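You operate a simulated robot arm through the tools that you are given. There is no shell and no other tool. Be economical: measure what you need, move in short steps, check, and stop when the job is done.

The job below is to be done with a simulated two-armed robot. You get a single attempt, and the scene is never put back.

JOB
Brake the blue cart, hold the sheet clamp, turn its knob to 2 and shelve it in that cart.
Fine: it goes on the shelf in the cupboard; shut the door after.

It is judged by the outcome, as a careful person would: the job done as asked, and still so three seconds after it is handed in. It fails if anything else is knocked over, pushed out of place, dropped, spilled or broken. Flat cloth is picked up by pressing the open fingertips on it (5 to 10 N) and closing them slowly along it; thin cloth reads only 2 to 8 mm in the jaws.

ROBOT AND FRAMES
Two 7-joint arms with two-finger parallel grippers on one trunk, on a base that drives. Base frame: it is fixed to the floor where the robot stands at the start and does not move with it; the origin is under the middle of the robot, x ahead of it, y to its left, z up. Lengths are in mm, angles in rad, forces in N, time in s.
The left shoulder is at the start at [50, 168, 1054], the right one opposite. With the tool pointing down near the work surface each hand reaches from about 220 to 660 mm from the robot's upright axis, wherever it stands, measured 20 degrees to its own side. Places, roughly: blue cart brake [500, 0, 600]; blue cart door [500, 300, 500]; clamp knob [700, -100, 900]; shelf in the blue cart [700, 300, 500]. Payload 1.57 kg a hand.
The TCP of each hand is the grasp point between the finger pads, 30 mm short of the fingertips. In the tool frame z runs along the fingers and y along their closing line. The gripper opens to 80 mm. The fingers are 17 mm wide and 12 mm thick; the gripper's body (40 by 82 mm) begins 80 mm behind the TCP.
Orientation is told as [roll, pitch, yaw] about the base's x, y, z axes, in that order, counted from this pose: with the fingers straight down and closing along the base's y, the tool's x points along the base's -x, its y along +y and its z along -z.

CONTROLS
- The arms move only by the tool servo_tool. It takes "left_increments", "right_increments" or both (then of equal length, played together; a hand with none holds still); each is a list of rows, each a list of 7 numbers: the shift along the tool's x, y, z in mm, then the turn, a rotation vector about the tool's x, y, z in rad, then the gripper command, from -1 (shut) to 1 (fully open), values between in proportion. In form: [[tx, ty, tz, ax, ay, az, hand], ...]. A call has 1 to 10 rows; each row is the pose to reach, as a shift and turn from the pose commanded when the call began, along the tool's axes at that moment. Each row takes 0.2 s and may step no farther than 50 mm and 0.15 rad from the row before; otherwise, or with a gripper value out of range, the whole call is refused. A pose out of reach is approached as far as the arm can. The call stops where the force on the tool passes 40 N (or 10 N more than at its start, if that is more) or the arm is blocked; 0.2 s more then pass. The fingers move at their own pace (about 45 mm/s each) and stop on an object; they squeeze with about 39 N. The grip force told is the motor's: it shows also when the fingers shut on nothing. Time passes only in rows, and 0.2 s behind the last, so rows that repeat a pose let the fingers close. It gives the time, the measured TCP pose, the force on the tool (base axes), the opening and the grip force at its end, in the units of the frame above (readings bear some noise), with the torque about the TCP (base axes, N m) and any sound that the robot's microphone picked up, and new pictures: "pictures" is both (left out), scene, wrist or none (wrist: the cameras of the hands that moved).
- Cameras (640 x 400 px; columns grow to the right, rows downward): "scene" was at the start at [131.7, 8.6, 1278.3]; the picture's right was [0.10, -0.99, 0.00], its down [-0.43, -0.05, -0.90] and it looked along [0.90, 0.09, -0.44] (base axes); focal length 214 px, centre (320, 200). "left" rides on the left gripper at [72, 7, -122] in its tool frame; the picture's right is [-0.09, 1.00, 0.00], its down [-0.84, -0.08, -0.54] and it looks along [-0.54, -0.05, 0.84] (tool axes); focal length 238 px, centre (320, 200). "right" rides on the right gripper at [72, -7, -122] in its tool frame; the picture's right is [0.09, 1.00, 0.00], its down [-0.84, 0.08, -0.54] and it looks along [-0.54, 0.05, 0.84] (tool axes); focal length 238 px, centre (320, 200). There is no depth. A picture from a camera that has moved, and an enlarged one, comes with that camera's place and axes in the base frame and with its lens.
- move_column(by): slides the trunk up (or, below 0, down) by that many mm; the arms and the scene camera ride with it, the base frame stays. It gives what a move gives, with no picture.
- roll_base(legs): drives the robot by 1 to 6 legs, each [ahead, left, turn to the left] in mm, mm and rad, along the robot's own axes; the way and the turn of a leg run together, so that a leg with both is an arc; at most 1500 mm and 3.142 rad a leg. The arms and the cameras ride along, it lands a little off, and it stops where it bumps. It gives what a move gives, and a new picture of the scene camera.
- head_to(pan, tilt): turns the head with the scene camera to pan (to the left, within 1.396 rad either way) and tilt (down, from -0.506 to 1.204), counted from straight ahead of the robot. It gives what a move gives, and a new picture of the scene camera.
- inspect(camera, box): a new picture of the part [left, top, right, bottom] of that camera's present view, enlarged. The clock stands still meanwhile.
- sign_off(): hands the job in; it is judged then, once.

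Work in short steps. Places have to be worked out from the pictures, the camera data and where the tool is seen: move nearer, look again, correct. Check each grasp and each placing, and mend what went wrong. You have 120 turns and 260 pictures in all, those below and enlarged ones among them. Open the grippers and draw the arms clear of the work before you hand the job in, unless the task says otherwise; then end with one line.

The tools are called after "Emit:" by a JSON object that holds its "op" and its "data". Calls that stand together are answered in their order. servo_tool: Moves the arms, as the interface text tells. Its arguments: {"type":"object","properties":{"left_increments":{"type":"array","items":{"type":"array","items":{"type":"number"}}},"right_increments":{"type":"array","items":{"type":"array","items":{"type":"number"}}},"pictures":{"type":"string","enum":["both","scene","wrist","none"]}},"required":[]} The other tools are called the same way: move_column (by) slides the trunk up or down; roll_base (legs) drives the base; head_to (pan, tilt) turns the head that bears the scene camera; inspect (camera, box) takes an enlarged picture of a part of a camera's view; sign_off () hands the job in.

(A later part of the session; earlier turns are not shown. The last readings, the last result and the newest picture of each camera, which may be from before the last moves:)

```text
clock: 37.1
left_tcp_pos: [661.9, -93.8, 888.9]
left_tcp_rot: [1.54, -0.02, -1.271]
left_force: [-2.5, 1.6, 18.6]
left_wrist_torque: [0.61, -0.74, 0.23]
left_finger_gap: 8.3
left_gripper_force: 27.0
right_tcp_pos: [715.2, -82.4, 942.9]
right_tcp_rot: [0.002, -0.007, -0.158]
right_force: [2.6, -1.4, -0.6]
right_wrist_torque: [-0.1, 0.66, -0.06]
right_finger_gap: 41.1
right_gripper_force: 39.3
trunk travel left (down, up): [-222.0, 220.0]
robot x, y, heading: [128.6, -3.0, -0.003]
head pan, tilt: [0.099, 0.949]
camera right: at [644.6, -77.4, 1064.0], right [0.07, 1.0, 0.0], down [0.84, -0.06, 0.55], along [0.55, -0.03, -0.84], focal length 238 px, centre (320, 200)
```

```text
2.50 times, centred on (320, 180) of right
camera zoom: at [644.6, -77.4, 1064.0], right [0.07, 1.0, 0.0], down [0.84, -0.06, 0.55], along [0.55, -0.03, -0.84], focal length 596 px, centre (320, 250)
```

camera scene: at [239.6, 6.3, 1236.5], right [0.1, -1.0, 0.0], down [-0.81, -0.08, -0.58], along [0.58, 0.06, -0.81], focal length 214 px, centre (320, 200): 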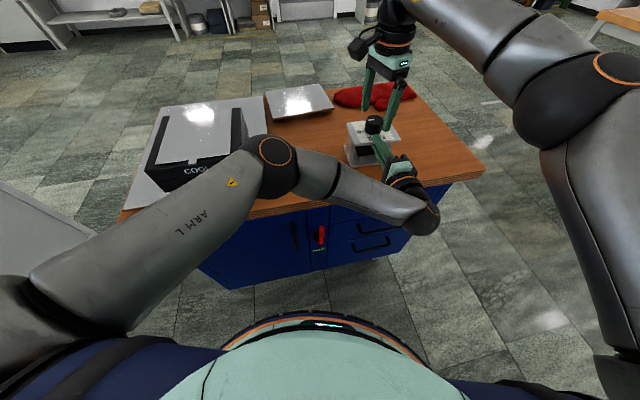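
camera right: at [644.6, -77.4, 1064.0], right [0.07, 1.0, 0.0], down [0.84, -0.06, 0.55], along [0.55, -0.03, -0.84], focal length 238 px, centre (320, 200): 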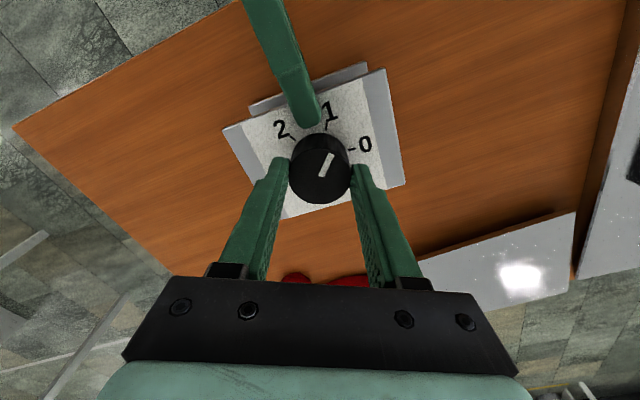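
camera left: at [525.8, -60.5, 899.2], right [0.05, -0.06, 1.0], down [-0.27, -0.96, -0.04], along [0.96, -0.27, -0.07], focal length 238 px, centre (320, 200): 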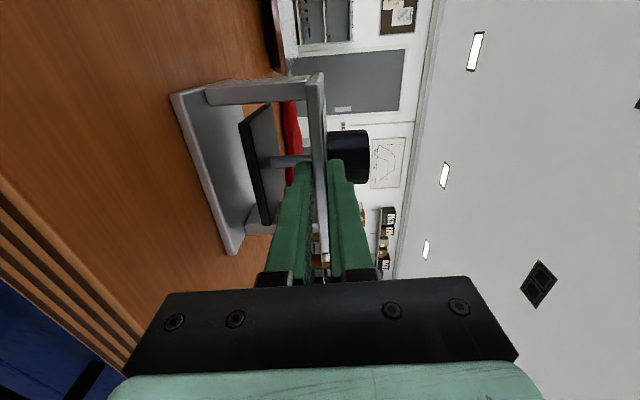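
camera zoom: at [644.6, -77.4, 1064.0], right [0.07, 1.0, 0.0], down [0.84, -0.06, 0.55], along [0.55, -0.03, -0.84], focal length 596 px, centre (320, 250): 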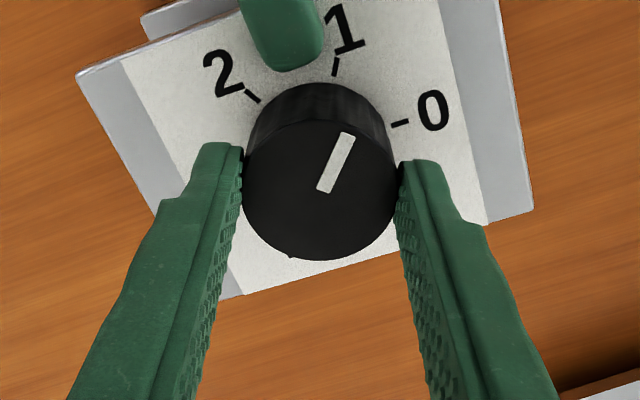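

The knob turns well, with the mark nearly at 1 and the clamp staying put. I turn the remaining 1.25 rad.

Emit:
{"op": "servo_tool", "data": {"right_increments": [[0, 0, 0, 0, 0, -0.139, -1], [0, 0, 0, 0, 0, -0.278, -1], [0, 0, 0, 0, 0, -0.417, -1], [0, 0, 0, 0, 0, -0.556, -1], [0, 0, 0, 0, 0, -0.695, -1], [0, 0, 0, 0, 0, -0.834, -1], [0, 0, 0, 0, 0, -0.973, -1], [0, 0, 0, 0, 0, -1.112, -1], [0, 0, 0, 0, 0, -1.25, -1]], "pictures": "both"}}

Emit:
{"op": "inspect", "data": {"camera": "right", "box": [220, 100, 420, 260]}}

```text
clock: 38.6
left_tcp_pos: [656.6, -105.1, 890.1]
left_tcp_rot: [1.537, -0.024, -1.305]
left_force: [-0.3, -0.7, 5.0]
left_wrist_torque: [0.61, -0.61, 0.09]
left_finger_gap: 8.3
left_gripper_force: 27.2
right_tcp_pos: [702.2, -109.6, 940.2]
right_tcp_rot: [0.024, -0.038, 0.527]
right_force: [0.1, -5.7, 6.5]
right_wrist_torque: [-0.34, 0.57, -0.02]
right_finger_gap: 40.3
right_gripper_force: 38.8
right hand out of reach, approached as far as the arm can: row 5, 6, 7
trunk travel left (down, up): [-222.0, 220.0]
robot x, y, heading: [128.4, -0.3, 0.003]
head pan, tilt: [0.099, 0.949]
stopped in row 7 (right hand): the force on the tool passed its limit at 47 N (the readings are from after the stop); the commanded pose is now the measured one
camera scene: at [240.2, 5.7, 1236.3], right [0.1, -1.0, 0.0], down [-0.81, -0.08, -0.58], along [0.58, 0.06, -0.81], focal length 214 px, centre (320, 200)
camera right: at [640.8, -157.4, 1060.5], right [-0.58, 0.81, 0.02], down [0.67, 0.47, 0.58], along [0.46, 0.35, -0.82], focal length 238 px, centre (320, 200)
```

scene: 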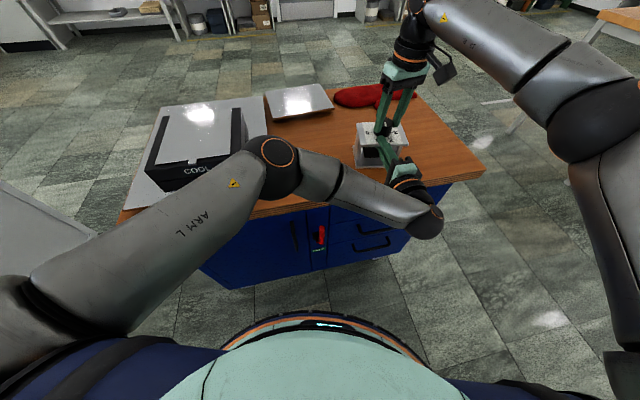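
right: 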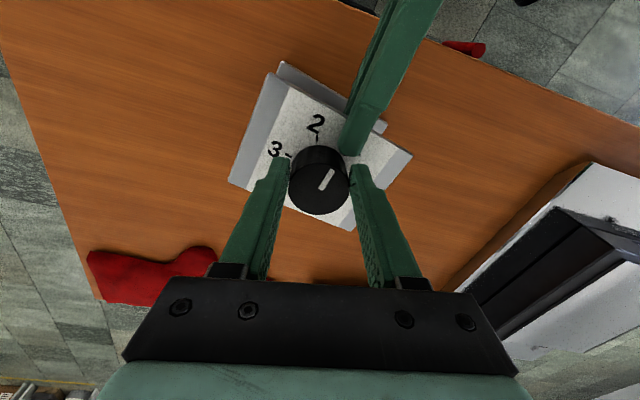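

```text
2.50 times, centred on (320, 180) of right
camera zoom: at [640.8, -157.4, 1060.5], right [-0.58, 0.81, 0.02], down [0.67, 0.47, 0.58], along [0.46, 0.35, -0.82], focal length 596 px, centre (320, 250)
```

zoom: 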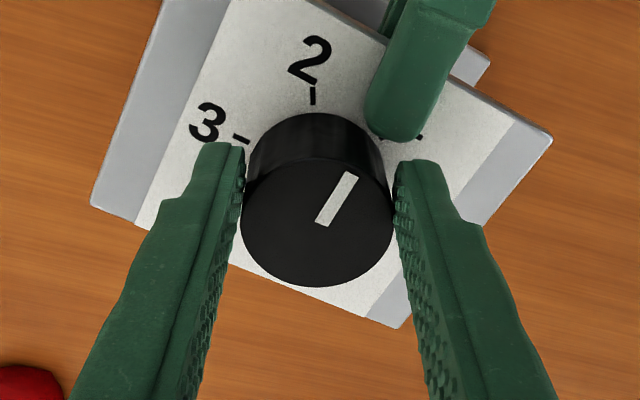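

The right arm ran into its limit and dragged the clamp about 10 mm. I release, and rotate back over the knob for a second bite.

Emit:
{"op": "servo_tool", "data": {"right_increments": [[0, 0, 0, 0, 0, 0, 0.3], [0, 0, 0, 0, 0, 0, 0.5], [0, 0, -25, 0, 0, 0.05, 0.5], [0, 0, -25, 0, 0, 0.18, 0.5], [0, 0, -25, 0, 0, 0.31, 0.5], [0, 0, -25, 0, 0, 0.44, 0.5], [0, 0, -25, 0, 0, 0.57, 0.5], [0, 0, -25, 0, 0, 0.7, 0.5], [0, 0, -25, 0, 0, 0.83, 0.5], [0, 0, -25, 0, 0, 0.96, 0.5]], "pictures": "wrist"}}

Emit:
{"op": "inspect", "data": {"camera": "right", "box": [220, 100, 420, 260]}}

```text
clock: 40.8
left_tcp_pos: [656.5, -104.0, 889.5]
left_tcp_rot: [1.536, -0.027, -1.305]
left_force: [3.1, -0.2, 16.9]
left_wrist_torque: [0.62, -0.76, -0.01]
left_finger_gap: 8.4
left_gripper_force: 26.6
right_tcp_pos: [701.1, -108.7, 964.1]
right_tcp_rot: [0.046, 0.0, -0.431]
right_force: [-0.2, 0.2, 0.9]
right_wrist_torque: [-0.03, 0.01, 0.0]
right_finger_gap: 59.7
right_gripper_force: 0.0
trunk travel left (down, up): [-222.0, 220.0]
robot x, y, heading: [127.8, -2.7, -0.001]
head pan, tilt: [0.099, 0.949]
camera right: at [630.5, -90.5, 1087.1], right [0.33, 0.94, 0.05], down [0.78, -0.3, 0.55], along [0.53, -0.14, -0.84], focal length 238 px, centre (320, 200)
```

right: 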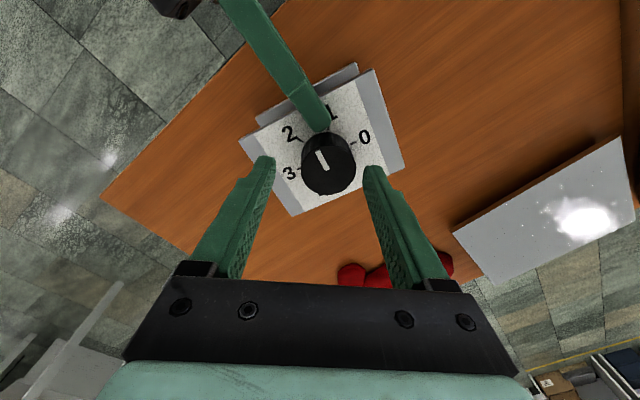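

```text
2.50 times, centred on (320, 180) of right
camera zoom: at [630.5, -90.5, 1087.1], right [0.33, 0.94, 0.05], down [0.78, -0.3, 0.55], along [0.53, -0.14, -0.84], focal length 596 px, centre (320, 250)
```

zoom: 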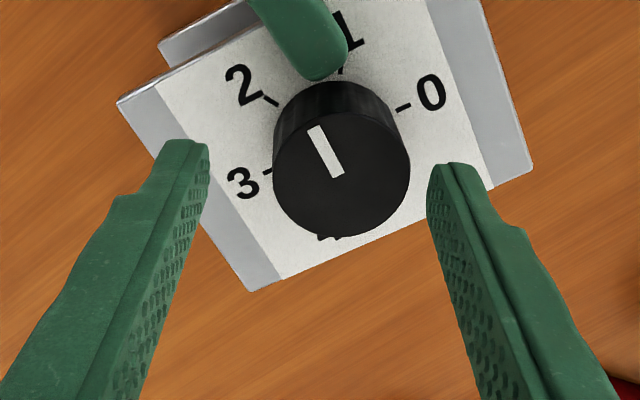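

Measured mark angle is about 184° and the "2" tick about 216°, so some 0.57 rad remains. I centre on the knob at about [709, -103], lower and regrip, then turn it.

Emit:
{"op": "servo_tool", "data": {"right_increments": [[-5.4, 8, 5, -0.02, 0, 0, 0.5], [-5.4, 8, 14, -0.04, 0, 0, 0.4], [-5.4, 8, 23, -0.04, 0, 0, 0.3], [-5.4, 8, 23, -0.04, 0, 0, -1], [-5.4, 8, 23, -0.04, 0, 0, -1], [-5.4, 8, 23, -0.04, 0, 0, -1]], "pictures": "none"}}

Emit:
{"op": "servo_tool", "data": {"right_increments": [[0, 0, 0, 0, 0, -0.14, -1], [0, 0, 0, 0, 0, -0.28, -1], [0, 0, 0, 0, 0, -0.42, -1], [0, 0, 0, 0, 0, -0.56, -1], [0, 0, 0, 0, 0, -0.56, -1]], "pictures": "wrist"}}

Emit:
{"op": "inspect", "data": {"camera": "right", "box": [220, 100, 420, 260]}}

```text
clock: 42.2
left_tcp_pos: [657.3, -104.6, 889.5]
left_tcp_rot: [1.538, -0.026, -1.306]
left_force: [9.1, 3.5, 15.2]
left_wrist_torque: [0.66, -0.74, 0.03]
left_finger_gap: 8.5
left_gripper_force: 27.6
right_tcp_pos: [708.9, -105.1, 942.1]
right_tcp_rot: [0.085, 0.0, -0.429]
right_force: [-9.4, -9.2, 2.3]
right_wrist_torque: [-0.63, 0.43, -0.03]
right_finger_gap: 41.6
right_gripper_force: 35.0
trunk travel left (down, up): [-222.0, 220.0]
robot x, y, heading: [127.5, -1.2, -0.001]
head pan, tilt: [0.099, 0.949]
```

```text
clock: 43.4
left_tcp_pos: [656.7, -104.2, 889.3]
left_tcp_rot: [1.536, -0.024, -1.303]
left_force: [9.1, 6.4, 15.5]
left_wrist_torque: [0.64, -0.75, 0.28]
left_finger_gap: 8.8
left_gripper_force: 27.2
right_tcp_pos: [707.1, -104.5, 943.0]
right_tcp_rot: [0.069, -0.044, 0.133]
right_force: [-6.7, -14.1, 1.8]
right_wrist_torque: [-0.85, 0.5, 0.0]
right_finger_gap: 41.4
right_gripper_force: 39.4
trunk travel left (down, up): [-222.0, 220.0]
robot x, y, heading: [129.9, -0.1, -0.003]
head pan, tilt: [0.099, 0.949]
camera right: at [634.6, -130.5, 1060.7], right [-0.23, 0.97, 0.06], down [0.8, 0.15, 0.58], along [0.56, 0.18, -0.81], focal length 238 px, centre (320, 200)
```

right: 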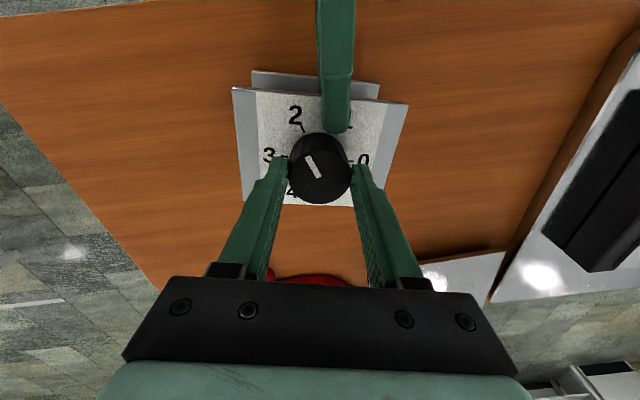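

```text
2.50 times, centred on (320, 180) of right
camera zoom: at [634.6, -130.5, 1060.7], right [-0.23, 0.97, 0.06], down [0.8, 0.15, 0.58], along [0.56, 0.18, -0.81], focal length 596 px, centre (320, 250)
```

zoom: 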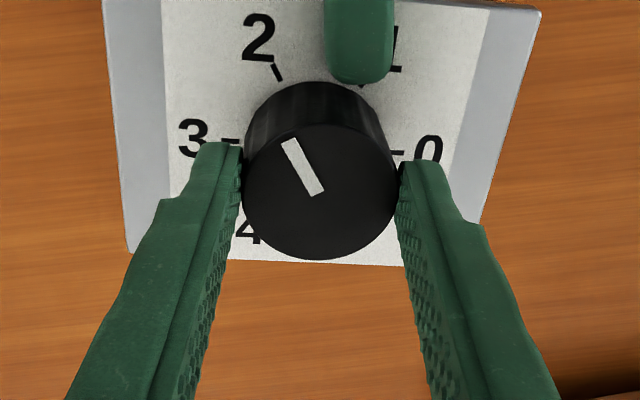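

Measured: the mark is at about 219° and the "2" tick at about 216°, within reading error. I release, raise the right hand, and re-check the dial from above.

Emit:
{"op": "servo_tool", "data": {"right_increments": [[0, 0, 0, 0, 0, 0, 0.3], [0, 0, 0, 0, 0, 0, 0.5], [0, 0, -30, 0, 0, 0, 0.5], [0, 0, -60, 0, 0, 0.08, 0.5], [0, 0, -90, 0.03, 0, 0.14, 0.8]], "pictures": "wrist"}}

Emit:
{"op": "inspect", "data": {"camera": "right", "box": [260, 90, 380, 190]}}

```text
clock: 44.6
left_tcp_pos: [656.3, -105.0, 889.8]
left_tcp_rot: [1.533, -0.026, -1.307]
left_force: [2.4, 5.1, 17.0]
left_wrist_torque: [0.67, -0.78, -0.31]
left_finger_gap: 8.3
left_gripper_force: 27.3
right_tcp_pos: [706.0, -109.3, 1033.2]
right_tcp_rot: [0.047, -0.037, -0.01]
right_force: [-0.5, -1.0, 0.3]
right_wrist_torque: [-0.02, 0.03, 0.02]
right_finger_gap: 72.3
right_gripper_force: 0.0
trunk travel left (down, up): [-222.0, 220.0]
robot x, y, heading: [127.8, -0.4, 0.001]
head pan, tilt: [0.099, 0.949]
camera right: at [629.5, -121.9, 1152.5], right [-0.08, 1.0, 0.04], down [0.82, 0.04, 0.58], along [0.57, 0.08, -0.82], focal length 238 px, centre (320, 200)
```

right: 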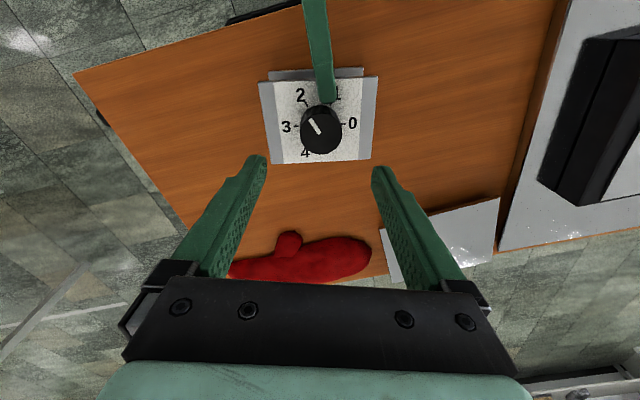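

```text
4.00 times, centred on (320, 140) of right
camera zoom: at [629.5, -121.9, 1152.5], right [-0.08, 1.0, 0.04], down [0.82, 0.04, 0.58], along [0.57, 0.08, -0.82], focal length 953 px, centre (320, 440)
```

zoom: 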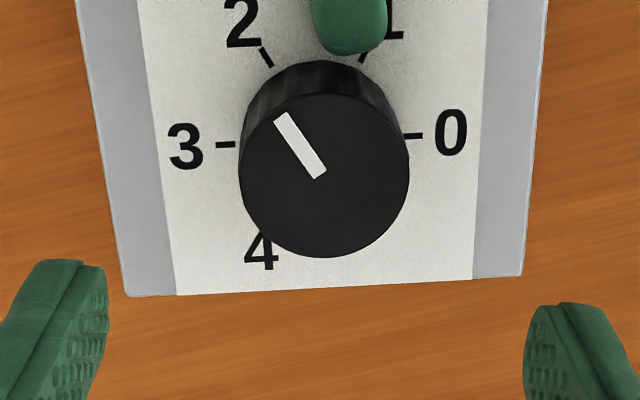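

The mark (216.6°) matches the "2" tick (216.4°), so the knob is set. With the left hand still gripping, I do a small test lift to learn the weight and whether this pinch carries it.

Emit:
{"op": "servo_tool", "data": {"left_increments": [[0, 10, 0, 0, 0, 0, -1], [0, 25, 0, 0, 0, 0, -1], [0, 40, 0, 0, 0, 0, -1], [0, 40, 0, 0, 0, 0, -1]], "pictures": "both"}}

```text
clock: 45.6
left_tcp_pos: [658.5, -103.3, 926.9]
left_tcp_rot: [1.528, -0.023, -1.306]
left_force: [0.5, -0.5, -4.5]
left_wrist_torque: [0.03, 0.25, 0.0]
left_finger_gap: 7.7
left_gripper_force: 26.9
right_tcp_pos: [706.1, -110.2, 1032.3]
right_tcp_rot: [0.051, -0.037, -0.009]
right_force: [0.4, 0.3, 0.2]
right_wrist_torque: [0.03, 0.0, -0.03]
right_finger_gap: 71.7
right_gripper_force: 0.1
trunk travel left (down, up): [-222.0, 220.0]
robot x, y, heading: [126.6, -5.2, -0.001]
head pan, tilt: [0.099, 0.949]
camera scene: at [241.6, 6.3, 1236.2], right [0.1, -0.99, 0.0], down [-0.81, -0.08, -0.58], along [0.58, 0.06, -0.81], focal length 214 px, centre (320, 200)
camera left: at [523.4, -64.9, 937.4], right [0.06, -0.05, 1.0], down [-0.31, -0.95, -0.03], along [0.95, -0.3, -0.07], focal length 238 px, centre (320, 200)
```

scene: 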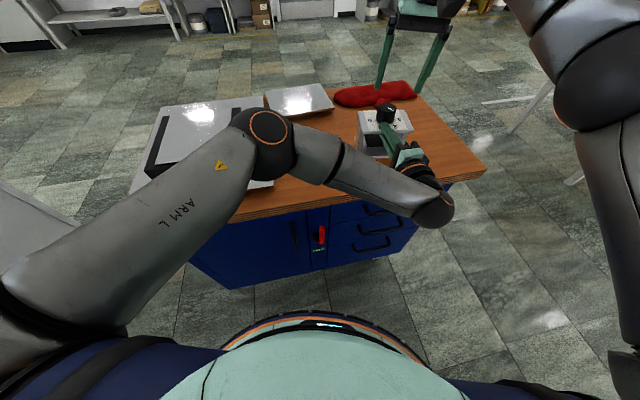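
left: 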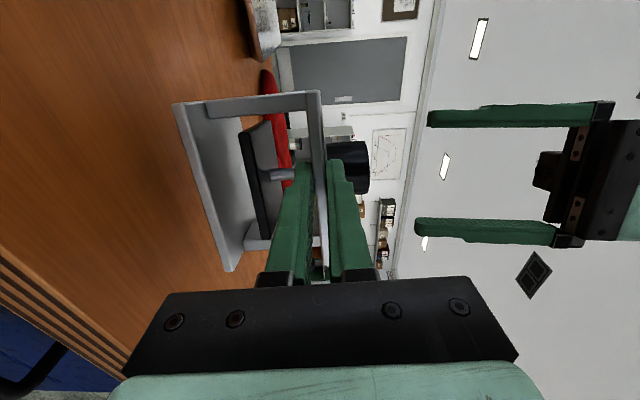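

The clamp weighs about 0.45 kg and hangs level in the pinch, so I can carry it while the right hand opens the door. I raise it and draw the right hand up and back before driving backward.

Emit:
{"op": "servo_tool", "data": {"left_increments": [[0, 20, 0, 0, 0, 0, -1], [0, 40, 0, 0, 0, 0, -1], [0, 60, 0, 0, 0, 0, -1], [0, 80, 0, 0, 0, 0, -1], [0, 90, 0, 0, 0, 0, -1]], "right_increments": [[20, -25, -25, 0, 0, 0, 0.5], [45, -50, -50, 0, 0, 0, 0.5], [75, -75, -75, 0, 0, 0, 0.5], [105, -100, -95, 0, 0, 0, 0.5], [135, -120, -110, 0, 0, 0, 0.5]], "pictures": "none"}}

Emit:
{"op": "roll_base", "data": {"legs": [[-190, 0, 0], [0, 0, 0.27]]}}

```text
clock: 46.8
left_tcp_pos: [662.3, -100.3, 1017.0]
left_tcp_rot: [1.53, -0.025, -1.306]
left_force: [0.1, -0.4, -4.5]
left_wrist_torque: [0.0, 0.24, 0.0]
left_finger_gap: 7.8
left_gripper_force: 26.4
right_tcp_pos: [566.4, -233.7, 1130.5]
right_tcp_rot: [0.048, -0.035, -0.01]
right_force: [-0.3, 0.0, 0.5]
right_wrist_torque: [-0.03, -0.01, 0.0]
right_finger_gap: 60.1
right_gripper_force: 0.2
trunk travel left (down, up): [-222.0, 220.0]
robot x, y, heading: [126.7, -0.4, 0.002]
head pan, tilt: [0.099, 0.949]
```

```text
clock: 49.3
left_tcp_pos: [480.8, 45.2, 1017.1]
left_tcp_rot: [1.529, -0.023, -1.036]
left_force: [0.4, 0.8, -4.0]
left_wrist_torque: [-0.05, 0.25, -0.01]
left_finger_gap: 7.7
left_gripper_force: 26.8
right_tcp_pos: [424.5, -109.7, 1130.3]
right_tcp_rot: [0.049, -0.035, 0.259]
right_force: [0.2, -0.8, 0.0]
right_wrist_torque: [-0.05, -0.02, -0.04]
right_finger_gap: 60.2
right_gripper_force: 0.1
trunk travel left (down, up): [-222.0, 220.0]
robot x, y, heading: [-63.7, 2.7, 0.274]
head pan, tilt: [0.099, 0.949]
camera scene: at [46.5, 36.1, 1236.2], right [0.36, -0.93, 0.0], down [-0.76, -0.29, -0.58], along [0.54, 0.21, -0.81], focal length 214 px, centre (320, 200)
```

scene: 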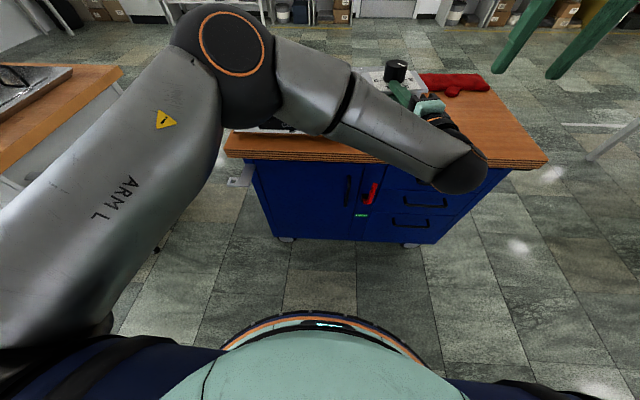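

The cart is now square to the robot. I take a closer look at the door and its handle.

Emit:
{"op": "inspect", "data": {"camera": "scene", "box": [220, 120, 420, 250]}}

Emit:
{"op": "inspect", "data": {"camera": "right", "box": [200, 0, 640, 280]}}

```text
3.08 times, centred on (320, 185) of scene
camera zoom: at [46.5, 36.1, 1236.2], right [0.36, -0.93, 0.0], down [-0.76, -0.29, -0.58], along [0.54, 0.21, -0.81], focal length 660 px, centre (320, 246)
```

zoom: 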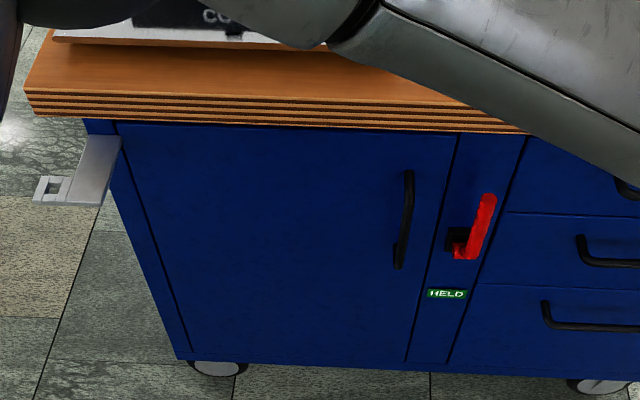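

```text
1.43 times, centred on (420, 140) of right
camera zoom: at [354.5, -140.4, 1249.8], right [-0.35, 0.94, 0.04], down [0.78, 0.26, 0.57], along [0.53, 0.23, -0.82], focal length 340 px, centre (177, 286)
```

zoom: 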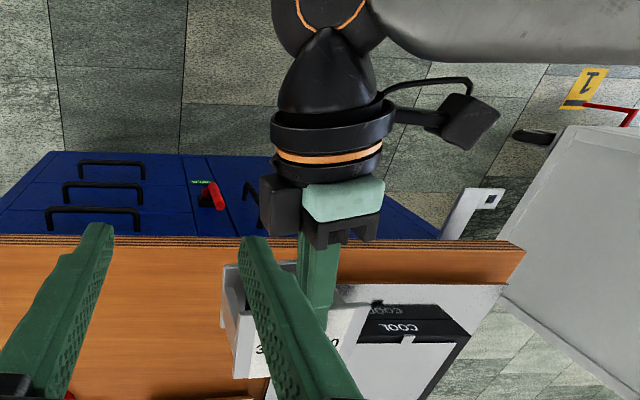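

I estimate the door bar at about [530, 116] over z 546–684, with the hinge on the left at lateral ≈ 312 and the door 388 mm wide. First I carry the clamp to the left, out of the way of the right arm.

Emit:
{"op": "servo_tool", "data": {"left_increments": [[25, 5, 0, 0, 0, 0, -1], [50, 10, 0, 0, 0, 0, -1], [80, 15, 0, 0, 0, 0, -1], [110, 20, 0, 0, 0, 0, -1], [140, 25, 0, 0, 0, 0, -1], [170, 30, 0, 0, 0, 0, -1], [200, 35, 0, 0, 0, 0, -1], [200, 35, 0, 0, 0, 0, -1]], "pictures": "both"}}

```text
clock: 51.1
left_tcp_pos: [379.1, 218.4, 1047.3]
left_tcp_rot: [1.529, -0.024, -1.039]
left_force: [-0.3, -0.4, -5.1]
left_wrist_torque: [-0.06, 0.24, 0.0]
left_finger_gap: 7.6
left_gripper_force: 27.4
right_tcp_pos: [425.4, -107.7, 1129.2]
right_tcp_rot: [0.049, -0.038, 0.261]
right_force: [1.0, -0.2, -0.3]
right_wrist_torque: [-0.01, 0.01, 0.02]
right_finger_gap: 60.1
right_gripper_force: 0.1
trunk travel left (down, up): [-222.0, 220.0]
robot x, y, heading: [-58.1, -1.7, 0.269]
head pan, tilt: [0.099, 0.949]
camera scene: at [46.5, 35.9, 1236.2], right [0.36, -0.93, 0.0], down [-0.76, -0.29, -0.58], along [0.54, 0.21, -0.81], focal length 214 px, centre (320, 200)
camera left: at [239.2, 219.5, 1057.7], right [0.07, -0.04, 1.0], down [-0.04, -1.0, -0.03], along [1.0, -0.04, -0.07], focal length 238 px, centre (320, 200)
```

scene: 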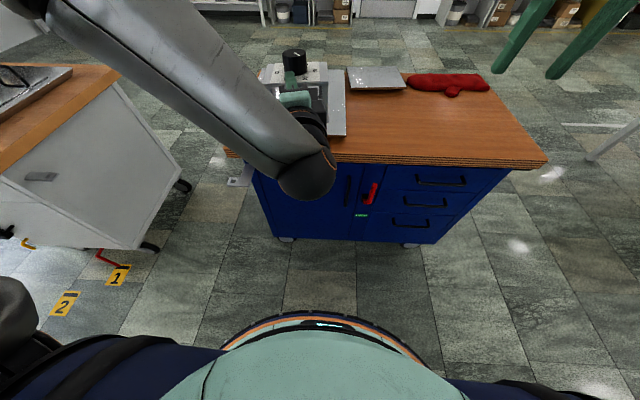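
left: 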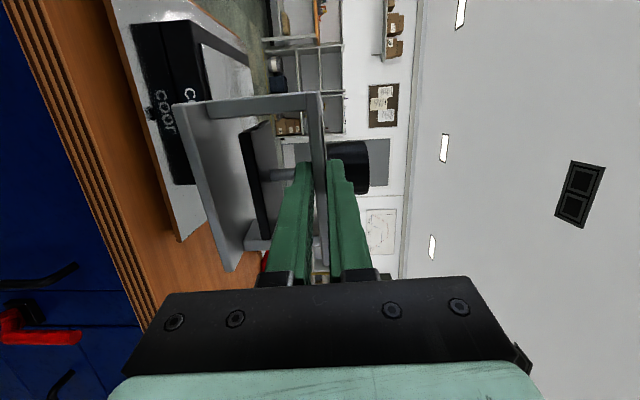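

Clamp is stable at the left. I bring the right hand down in front of the door handle, tilting it forward 45° on the way.

Emit:
{"op": "servo_tool", "data": {"right_increments": [[-8, 10, 44, 0, -0.07, 0, 0.3], [-17, 24, 88, 0, -0.14, 0, 0.3], [-26, 40, 132, 0, -0.21, 0, 0.3], [-34, 58, 176, 0, -0.29, 0, 0.3], [-43, 78, 220, 0, -0.37, 0, 0.3], [-52, 99, 264, 0, -0.45, 0, 0.3], [-60, 121, 308, 0, -0.53, 0, 0.3], [-69, 143, 350, 0, -0.61, 0, 0.3], [-78, 166, 392, 0, -0.69, 0, 0.3], [-86, 189, 430, 0, -0.75, 0, 0.3]], "pictures": "both"}}

Emit:
{"op": "inspect", "data": {"camera": "right", "box": [220, 0, 480, 200]}}

```text
clock: 53.3
left_tcp_pos: [379.5, 218.0, 1046.4]
left_tcp_rot: [1.53, -0.026, -1.037]
left_force: [0.3, -0.4, -4.6]
left_wrist_torque: [-0.05, 0.23, 0.05]
left_finger_gap: 7.6
left_gripper_force: 26.6
right_tcp_pos: [468.5, 122.6, 712.4]
right_tcp_rot: [0.071, -0.788, 0.21]
right_force: [-0.9, 0.1, 0.8]
right_wrist_torque: [-0.02, -0.01, 0.01]
right_finger_gap: 52.2
right_gripper_force: 0.0
trunk travel left (down, up): [-222.0, 220.0]
robot x, y, heading: [-57.8, -2.7, 0.266]
head pan, tilt: [0.099, 0.949]
camera scene: at [46.5, 36.2, 1236.3], right [0.36, -0.93, 0.0], down [-0.76, -0.29, -0.58], along [0.54, 0.21, -0.81], focal length 214 px, centre (320, 200)
camera right: at [338.2, 78.2, 748.5], right [-0.32, 0.95, -0.02], down [0.19, 0.08, 0.98], along [0.93, 0.31, -0.21], focal length 238 px, centre (320, 200)
```

scene: 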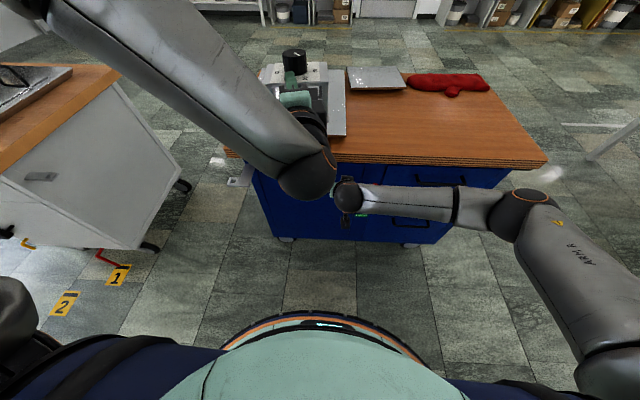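
right: 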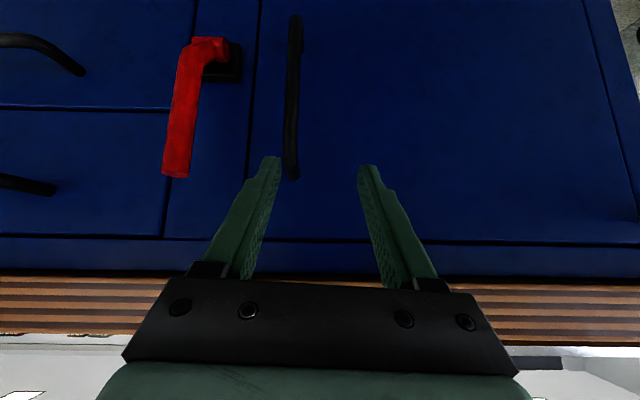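

```text
2.00 times, centred on (350, 100) of right
camera zoom: at [338.2, 78.2, 748.5], right [-0.32, 0.95, -0.02], down [0.19, 0.08, 0.98], along [0.93, 0.31, -0.21], focal length 477 px, centre (260, 400)
```

zoom: 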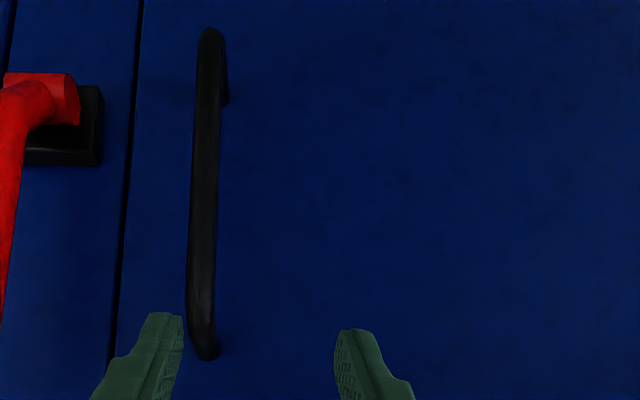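

The handle bar is confirmed at about [530, 116] over z 526–679. I line up and straddle it at mid-height.

Emit:
{"op": "servo_tool", "data": {"right_increments": [[15, -14, 0, 0, 0, 0, 0.3], [31, -27, 0, 0, 0, 0, 0.3], [31, -27, 35, 0, 0, 0, 0.3], [31, -27, 70, 0, 0, 0, 0.3], [31, -27, 98, 0, 0, 0, 0.3]], "pictures": "wrist"}}

Emit:
{"op": "inspect", "data": {"camera": "right", "box": [220, 80, 420, 280]}}

```text
clock: 54.5
left_tcp_pos: [379.0, 218.8, 1047.2]
left_tcp_rot: [1.528, -0.025, -1.036]
left_force: [0.9, 0.3, -4.1]
left_wrist_torque: [-0.08, 0.25, -0.01]
left_finger_gap: 7.6
left_gripper_force: 27.2
right_tcp_pos: [520.0, 110.5, 621.4]
right_tcp_rot: [0.067, -0.784, 0.213]
right_force: [-0.3, -0.7, -0.4]
right_wrist_torque: [-0.02, -0.04, 0.0]
right_finger_gap: 52.0
right_gripper_force: 0.0
trunk travel left (down, up): [-222.0, 220.0]
robot x, y, heading: [-57.7, -2.2, 0.267]
head pan, tilt: [0.099, 0.949]
camera right: at [389.8, 66.3, 656.7], right [-0.32, 0.95, -0.02], down [0.19, 0.08, 0.98], along [0.93, 0.31, -0.21], focal length 238 px, centre (320, 200)
```

right: 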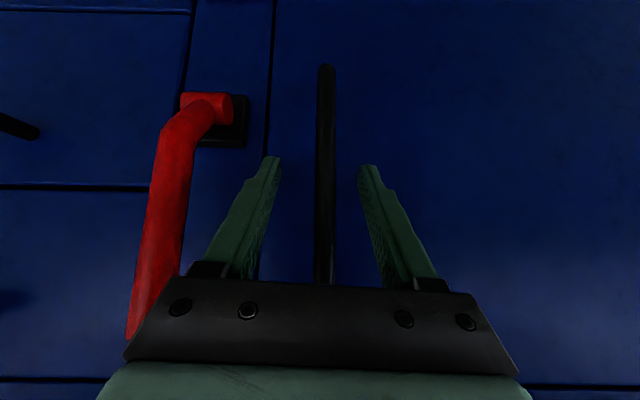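

```text
2.00 times, centred on (320, 180) of right
camera zoom: at [389.8, 66.3, 656.7], right [-0.32, 0.95, -0.02], down [0.19, 0.08, 0.98], along [0.93, 0.31, -0.21], focal length 477 px, centre (320, 240)
```

zoom: 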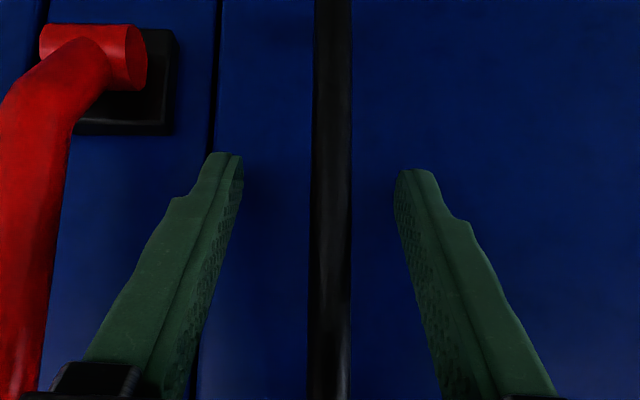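

The bar is centred between the fingers. I close on it.

Emit:
{"op": "servo_tool", "data": {"right_increments": [[0, 0, 0, 0, 0, 0, -1], [0, 0, 0, 0, 0, 0, -1], [0, 0, 0, 0, 0, 0, -1], [0, 0, 0, 0, 0, 0, -1]], "pictures": "wrist"}}

```text
clock: 55.5
left_tcp_pos: [379.5, 217.9, 1045.7]
left_tcp_rot: [1.527, -0.024, -1.036]
left_force: [0.7, 0.1, -5.2]
left_wrist_torque: [-0.05, 0.24, 0.01]
left_finger_gap: 7.6
left_gripper_force: 26.9
right_tcp_pos: [516.2, 111.8, 621.8]
right_tcp_rot: [0.072, -0.784, 0.217]
right_force: [-1.8, 11.2, -1.8]
right_wrist_torque: [-0.69, -0.08, -0.09]
right_finger_gap: 12.9
right_gripper_force: 28.3
trunk travel left (down, up): [-222.0, 220.0]
robot x, y, heading: [-60.5, 1.1, 0.269]
head pan, tilt: [0.099, 0.949]
camera right: at [388.3, 68.1, 657.0], right [-0.33, 0.95, -0.02], down [0.19, 0.08, 0.98], along [0.93, 0.32, -0.21], focal length 238 px, centre (320, 200)
```

right: 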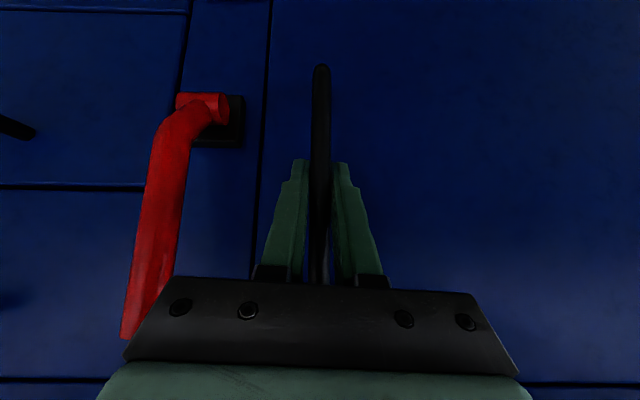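

The grip on the handle is good. I pull the door along its arc, first about 10°.

Emit:
{"op": "servo_tool", "data": {"right_increments": [[10, 2, -10, 0.02, 0, 0.02, -1], [21, 4.3, -20.8, 0.043, -0.003, 0.042, -1], [31, 7.5, -31, 0.063, -0.004, 0.063, -1], [41.7, 11.2, -41.2, 0.085, -0.006, 0.085, -1]], "pictures": "both"}}

```text
clock: 56.5
left_tcp_pos: [379.0, 217.6, 1047.5]
left_tcp_rot: [1.528, -0.025, -1.039]
left_force: [0.0, 0.6, -5.7]
left_wrist_torque: [-0.04, 0.24, -0.01]
left_finger_gap: 7.6
left_gripper_force: 27.5
right_tcp_pos: [460.0, 104.8, 621.4]
right_tcp_rot: [0.067, -0.786, 0.091]
right_force: [1.6, 6.1, 2.4]
right_wrist_torque: [-0.86, 0.35, -0.05]
right_finger_gap: 12.7
right_gripper_force: 29.6
trunk travel left (down, up): [-222.0, 220.0]
robot x, y, heading: [-60.4, -2.3, 0.271]
head pan, tilt: [0.099, 0.949]
camera scene: at [46.3, 36.4, 1236.3], right [0.36, -0.93, 0.0], down [-0.76, -0.29, -0.58], along [0.54, 0.21, -0.81], focal length 214 px, centre (320, 200)
camera right: at [326.5, 77.9, 656.8], right [-0.2, 0.98, -0.02], down [0.2, 0.06, 0.98], along [0.96, 0.19, -0.21], focal length 238 px, centre (320, 200)
```

scene: 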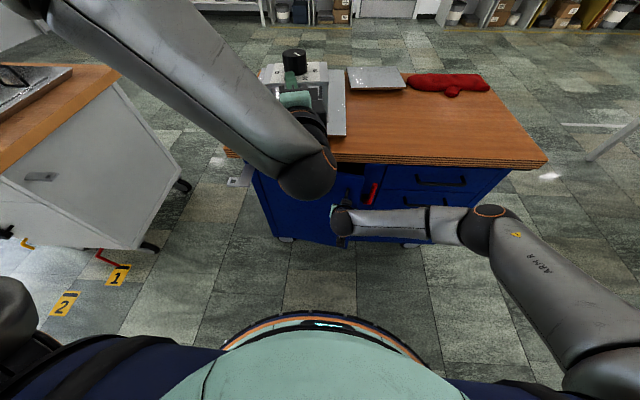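
right: 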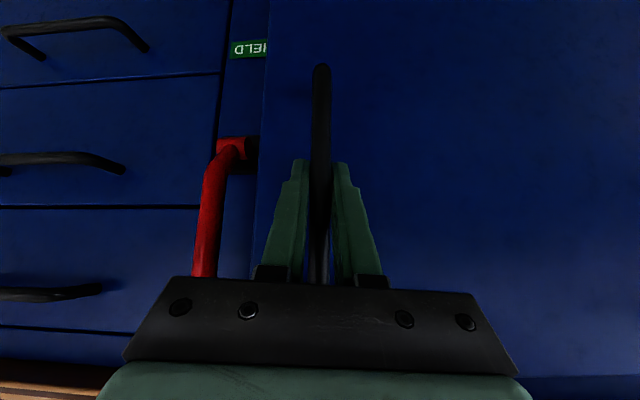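

The door is opening smoothly. I carry on along the arc to about 40°.

Emit:
{"op": "servo_tool", "data": {"right_increments": [[10.4, 2.8, -10.3, 0.02, 0, 0.02, -1], [20.8, 5.8, -20.6, 0.043, -0.003, 0.042, -1], [31, 9.8, -30.7, 0.064, -0.005, 0.063, -1], [41.3, 14.1, -40.7, 0.086, -0.006, 0.084, -1], [51.3, 19.4, -50.4, 0.107, -0.008, 0.105, -1], [61.3, 24.9, -60, 0.129, -0.009, 0.126, -1], [80.6, 38.1, -78.5, 0.172, -0.012, 0.168, -1], [99.1, 53.6, -96.2, 0.215, -0.015, 0.21, -1], [116.8, 71.1, -112.6, 0.258, -0.018, 0.252, -1]], "pictures": "both"}}

```text
clock: 58.3
left_tcp_pos: [379.1, 217.5, 1046.5]
left_tcp_rot: [1.525, -0.022, -1.037]
left_force: [0.4, 0.0, -4.4]
left_wrist_torque: [-0.07, 0.21, 0.03]
left_finger_gap: 7.6
left_gripper_force: 26.8
right_tcp_pos: [322.5, 131.6, 620.9]
right_tcp_rot: [0.041, -0.789, -0.186]
right_force: [-5.0, -6.8, 12.1]
right_wrist_torque: [-0.8, 0.22, 0.07]
right_finger_gap: 12.4
right_gripper_force: 29.4
trunk travel left (down, up): [-222.0, 220.0]
robot x, y, heading: [-61.7, 2.4, 0.265]
head pan, tilt: [0.099, 0.949]
stopped in row 8 (right hand): the force on the tool passed its limit at 43 N (the readings are from after the stop); the commanded pose is now the measured one
camera scene: at [45.6, 35.3, 1236.3], right [0.36, -0.93, 0.0], down [-0.76, -0.29, -0.58], along [0.54, 0.21, -0.81], focal length 214 px, centre (320, 200)
camera right: at [185.9, 144.7, 656.5], right [0.09, 1.0, -0.04], down [0.21, 0.02, 0.98], along [0.97, -0.1, -0.21], focal length 238 px, centre (320, 200)
```

scene: 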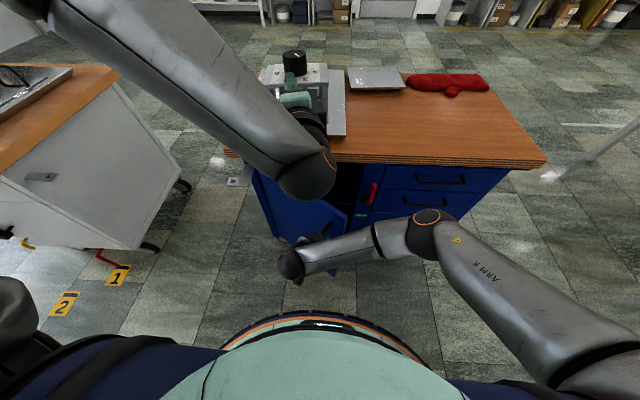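
right: 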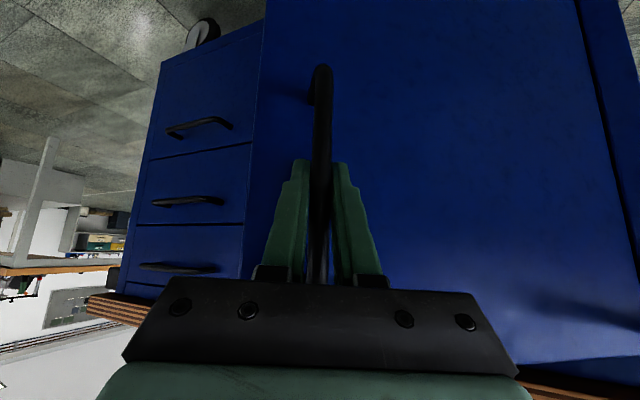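

The door is about 33° open and the grip is still sound. I continue along a refitted arc in finer steps, passing below the left arm.

Emit:
{"op": "servo_tool", "data": {"right_increments": [[14, 5, -14.5, 0.021, -0.001, 0.021, -1], [28.6, 10.8, -28.5, 0.043, -0.002, 0.042, -1], [42.5, 18.4, -42.3, 0.064, -0.003, 0.063, -1], [56.2, 26.6, -55.7, 0.086, -0.004, 0.084, -1], [69.5, 36.5, -68.7, 0.107, -0.005, 0.105, -1], [82.4, 47, -81.2, 0.129, -0.006, 0.126, -1]], "pictures": "both"}}

```text
clock: 59.6
left_tcp_pos: [379.6, 215.6, 1045.1]
left_tcp_rot: [1.524, -0.02, -1.04]
left_force: [-0.4, 0.0, -4.0]
left_wrist_torque: [-0.05, 0.24, 0.04]
left_finger_gap: 7.7
left_gripper_force: 27.0
right_tcp_pos: [278.6, 154.0, 625.5]
right_tcp_rot: [0.013, -0.862, -0.367]
right_force: [-6.8, -11.6, -20.8]
right_wrist_torque: [-0.43, 0.14, 0.0]
right_finger_gap: 11.8
right_gripper_force: 28.5
right hand out of reach, approached as far as the arm can: row 5, 6
trunk travel left (down, up): [-222.0, 220.0]
robot x, y, heading: [-59.3, 0.3, 0.265]
head pan, tilt: [0.099, 0.949]
stopped in row 6 (right hand): the force on the tool passed its limit at 57 N (the readings are from after the stop); the commanded pose is now the measured one
camera scene: at [46.5, 35.0, 1235.8], right [0.36, -0.93, 0.0], down [-0.76, -0.29, -0.58], along [0.54, 0.21, -0.81], focal length 214 px, centre (320, 200)
camera right: at [146.2, 196.1, 651.7], right [0.29, 0.95, -0.06], down [0.15, 0.02, 0.99], along [0.94, -0.3, -0.14], focal length 238 px, centre (320, 200)
```

scene: 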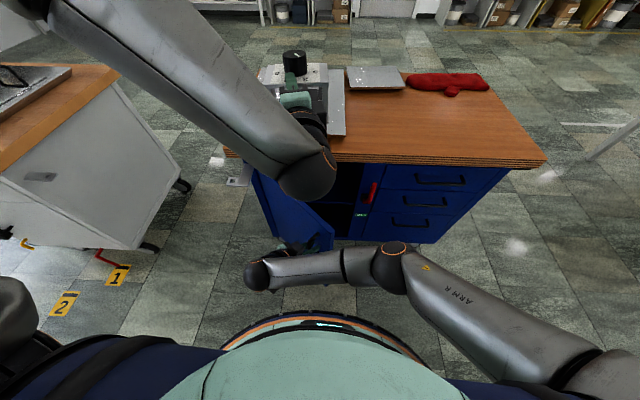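
right: 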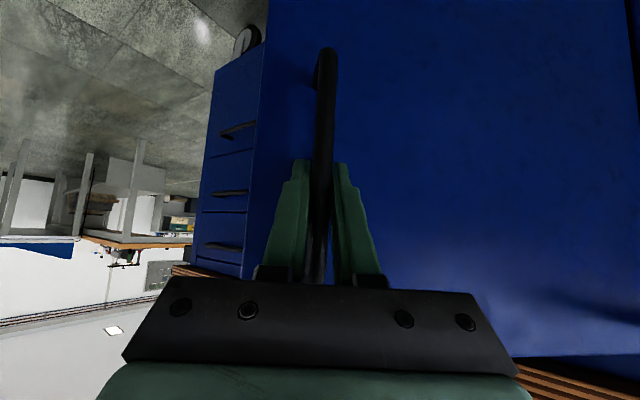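

The arm has run out of room on that side. I keep hold of the handle and use the base, driving back and left along the door's arc in small legs.

Emit:
{"op": "roll_base", "data": {"legs": [[-30, 34, 0], [-27, 40, 0]]}}

```text
clock: 61.3
left_tcp_pos: [307.3, 272.1, 1045.1]
left_tcp_rot: [1.521, -0.023, -1.039]
left_force: [0.0, 1.3, -4.7]
left_wrist_torque: [-0.07, 0.26, 0.0]
left_finger_gap: 7.6
left_gripper_force: 26.8
right_tcp_pos: [209.9, 212.2, 628.3]
right_tcp_rot: [0.038, -0.871, -0.378]
right_force: [2.0, 3.9, -7.7]
right_wrist_torque: [-0.7, -0.01, 0.1]
right_finger_gap: 12.3
right_gripper_force: 29.7
trunk travel left (down, up): [-222.0, 220.0]
robot x, y, heading: [-136.6, 52.2, 0.262]
head pan, tilt: [0.099, 0.949]
stopped in leg 2: the force on the tool passed its limit at 43 N (the readings are from after the stop); the commanded pose is now the measured one
camera scene: at [-27.0, 91.4, 1236.3], right [0.36, -0.93, 0.0], down [-0.76, -0.29, -0.58], along [0.54, 0.21, -0.81], focal length 214 px, centre (320, 200)
```

scene: 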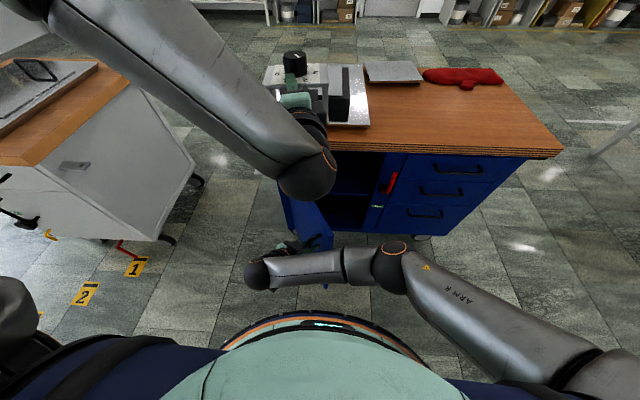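

The door is about 56° open. I continue with shorter legs.

Emit:
{"op": "roll_base", "data": {"legs": [[-11, 21, 0], [-10, 23, 0], [-8, 22, 0], [-6, 22, 0]]}}

```text
clock: 63.2
left_tcp_pos: [264.6, 322.6, 1044.4]
left_tcp_rot: [1.518, -0.019, -1.043]
left_force: [0.4, 0.2, -4.5]
left_wrist_torque: [-0.07, 0.24, -0.01]
left_finger_gap: 7.7
left_gripper_force: 26.8
right_tcp_pos: [172.0, 262.8, 629.5]
right_tcp_rot: [0.042, -0.878, -0.382]
right_force: [2.8, 2.8, -4.3]
right_wrist_torque: [-0.64, 0.18, 0.13]
right_finger_gap: 11.8
right_gripper_force: 29.2
trunk travel left (down, up): [-222.0, 220.0]
robot x, y, heading: [-176.9, 106.5, 0.266]
head pan, tilt: [0.099, 0.949]
stopped in leg 3: the force on the tool passed its limit at 41 N (the readings are from after the stop); the commanded pose is now the measured one
camera scene: at [-68.2, 141.7, 1236.3], right [0.36, -0.93, 0.0], down [-0.76, -0.29, -0.58], along [0.54, 0.21, -0.81], focal length 214 px, centre (320, 200)
```

scene: 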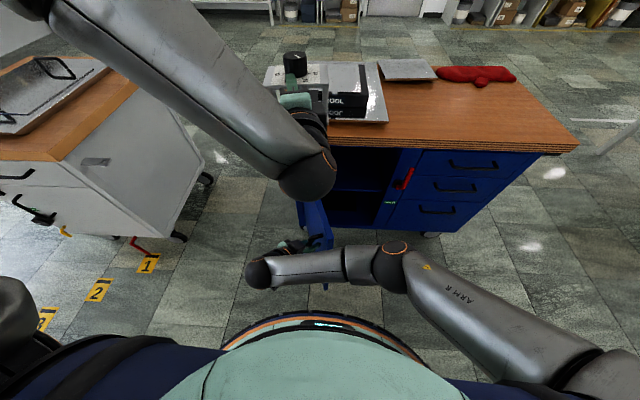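

About 67° open, and the other cart is far enough away. A few more legs should bring it near 90°.

Emit:
{"op": "roll_base", "data": {"legs": [[-7, 20, 0], [-5, 20, 0], [-4, 20, 0], [-3, 20, 0]]}}

```text
clock: 65.4
left_tcp_pos: [226.4, 395.6, 1044.7]
left_tcp_rot: [1.521, -0.022, -1.041]
left_force: [0.2, 0.2, -3.8]
left_wrist_torque: [-0.05, 0.24, 0.0]
left_finger_gap: 7.5
left_gripper_force: 27.3
right_tcp_pos: [135.5, 336.0, 630.0]
right_tcp_rot: [0.048, -0.885, -0.391]
right_force: [30.2, 10.0, -3.7]
right_wrist_torque: [-0.64, 0.09, 0.02]
right_finger_gap: 12.5
right_gripper_force: 29.0
trunk travel left (down, up): [-222.0, 220.0]
robot x, y, heading: [-214.5, 180.2, 0.269]
head pan, tilt: [0.099, 0.949]
camera scene: at [-106.3, 214.2, 1236.0], right [0.36, -0.93, 0.0], down [-0.76, -0.29, -0.58], along [0.54, 0.21, -0.81], focal length 214 px, centre (320, 200)
```

scene: 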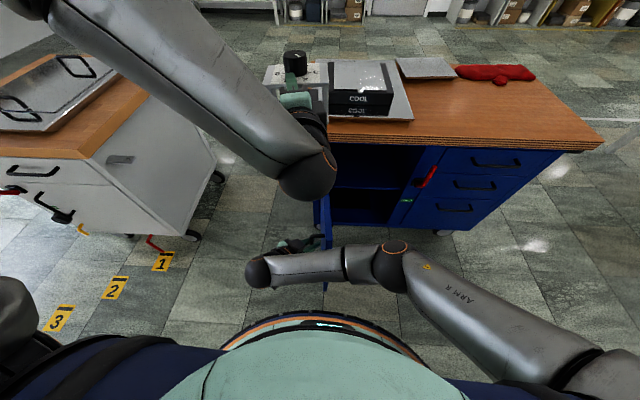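

The door is about 81° open. One more sideways leg, easing the outward pull, should bring it past 90°.

Emit:
{"op": "roll_base", "data": {"legs": [[6, 20, 0], [3, 22, 0], [4, 20, 0]]}}

```text
clock: 67.3
left_tcp_pos: [220.4, 458.7, 1045.1]
left_tcp_rot: [1.524, -0.021, -1.039]
left_force: [-0.5, -0.3, -3.8]
left_wrist_torque: [-0.04, 0.2, 0.02]
left_finger_gap: 8.0
left_gripper_force: 26.5
right_tcp_pos: [127.6, 398.9, 628.9]
right_tcp_rot: [0.044, -0.879, -0.387]
right_force: [-29.2, -1.2, 1.1]
right_wrist_torque: [-0.52, 0.38, 0.0]
right_finger_gap: 11.9
right_gripper_force: 29.3
trunk travel left (down, up): [-222.0, 220.0]
robot x, y, heading: [-222.6, 242.4, 0.268]
head pan, tilt: [0.099, 0.949]
camera scene: at [-113.5, 276.9, 1236.4], right [0.36, -0.93, 0.0], down [-0.76, -0.29, -0.58], along [0.54, 0.21, -0.81], focal length 214 px, centre (320, 200)
```

scene: 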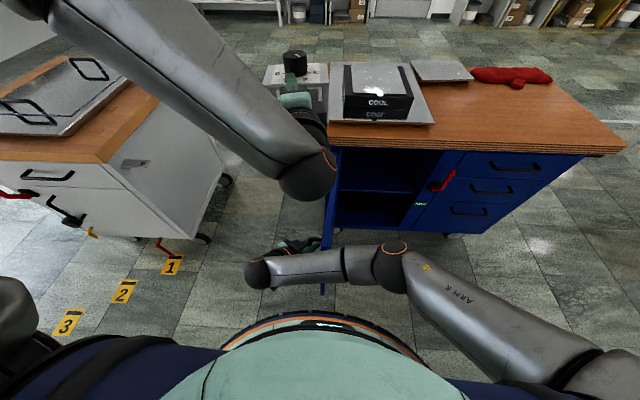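

Now the door is about 92° open. I release the handle and back the right hand off along its fingers.

Emit:
{"op": "servo_tool", "data": {"right_increments": [[0, 0, 0, 0, 0, 0, 0.4], [0, 0, 0, 0, 0, 0, 0.4], [0, 0, -20, 0, 0, 0, 0.4], [0, 0, -45, 0, 0, 0, 0.4], [0, 0, -70, 0, 0, 0, 0.4]], "pictures": "wrist"}}

```text
clock: 68.7
left_tcp_pos: [221.1, 457.5, 1043.1]
left_tcp_rot: [1.517, -0.019, -1.041]
left_force: [-0.3, -0.8, -3.7]
left_wrist_torque: [-0.07, 0.15, 0.02]
left_finger_gap: 7.8
left_gripper_force: 27.0
right_tcp_pos: [108.7, 398.3, 674.6]
right_tcp_rot: [0.045, -0.918, -0.428]
right_force: [0.4, -0.4, 0.5]
right_wrist_torque: [0.02, 0.0, 0.04]
right_finger_gap: 56.0
right_gripper_force: 0.0
trunk travel left (down, up): [-222.0, 220.0]
robot x, y, heading: [-223.7, 240.7, 0.268]
head pan, tilt: [0.099, 0.949]
stopped in row 5 (right hand): the arm was blocked; the commanded pose is now the measured one
camera right: at [-23.3, 445.7, 692.9], right [0.33, 0.94, -0.05], down [0.09, 0.02, 1.0], along [0.94, -0.33, -0.08], focal length 238 px, centre (320, 200)
```

right: 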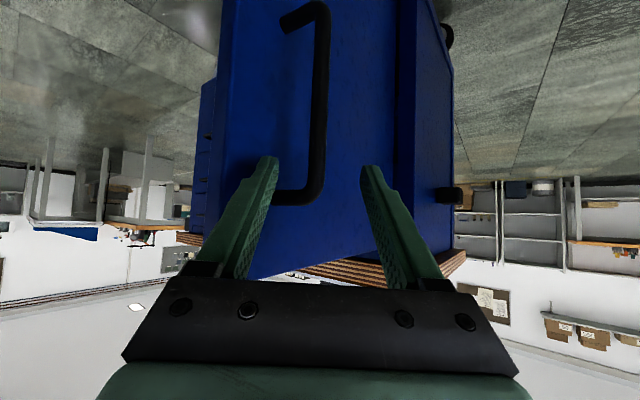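

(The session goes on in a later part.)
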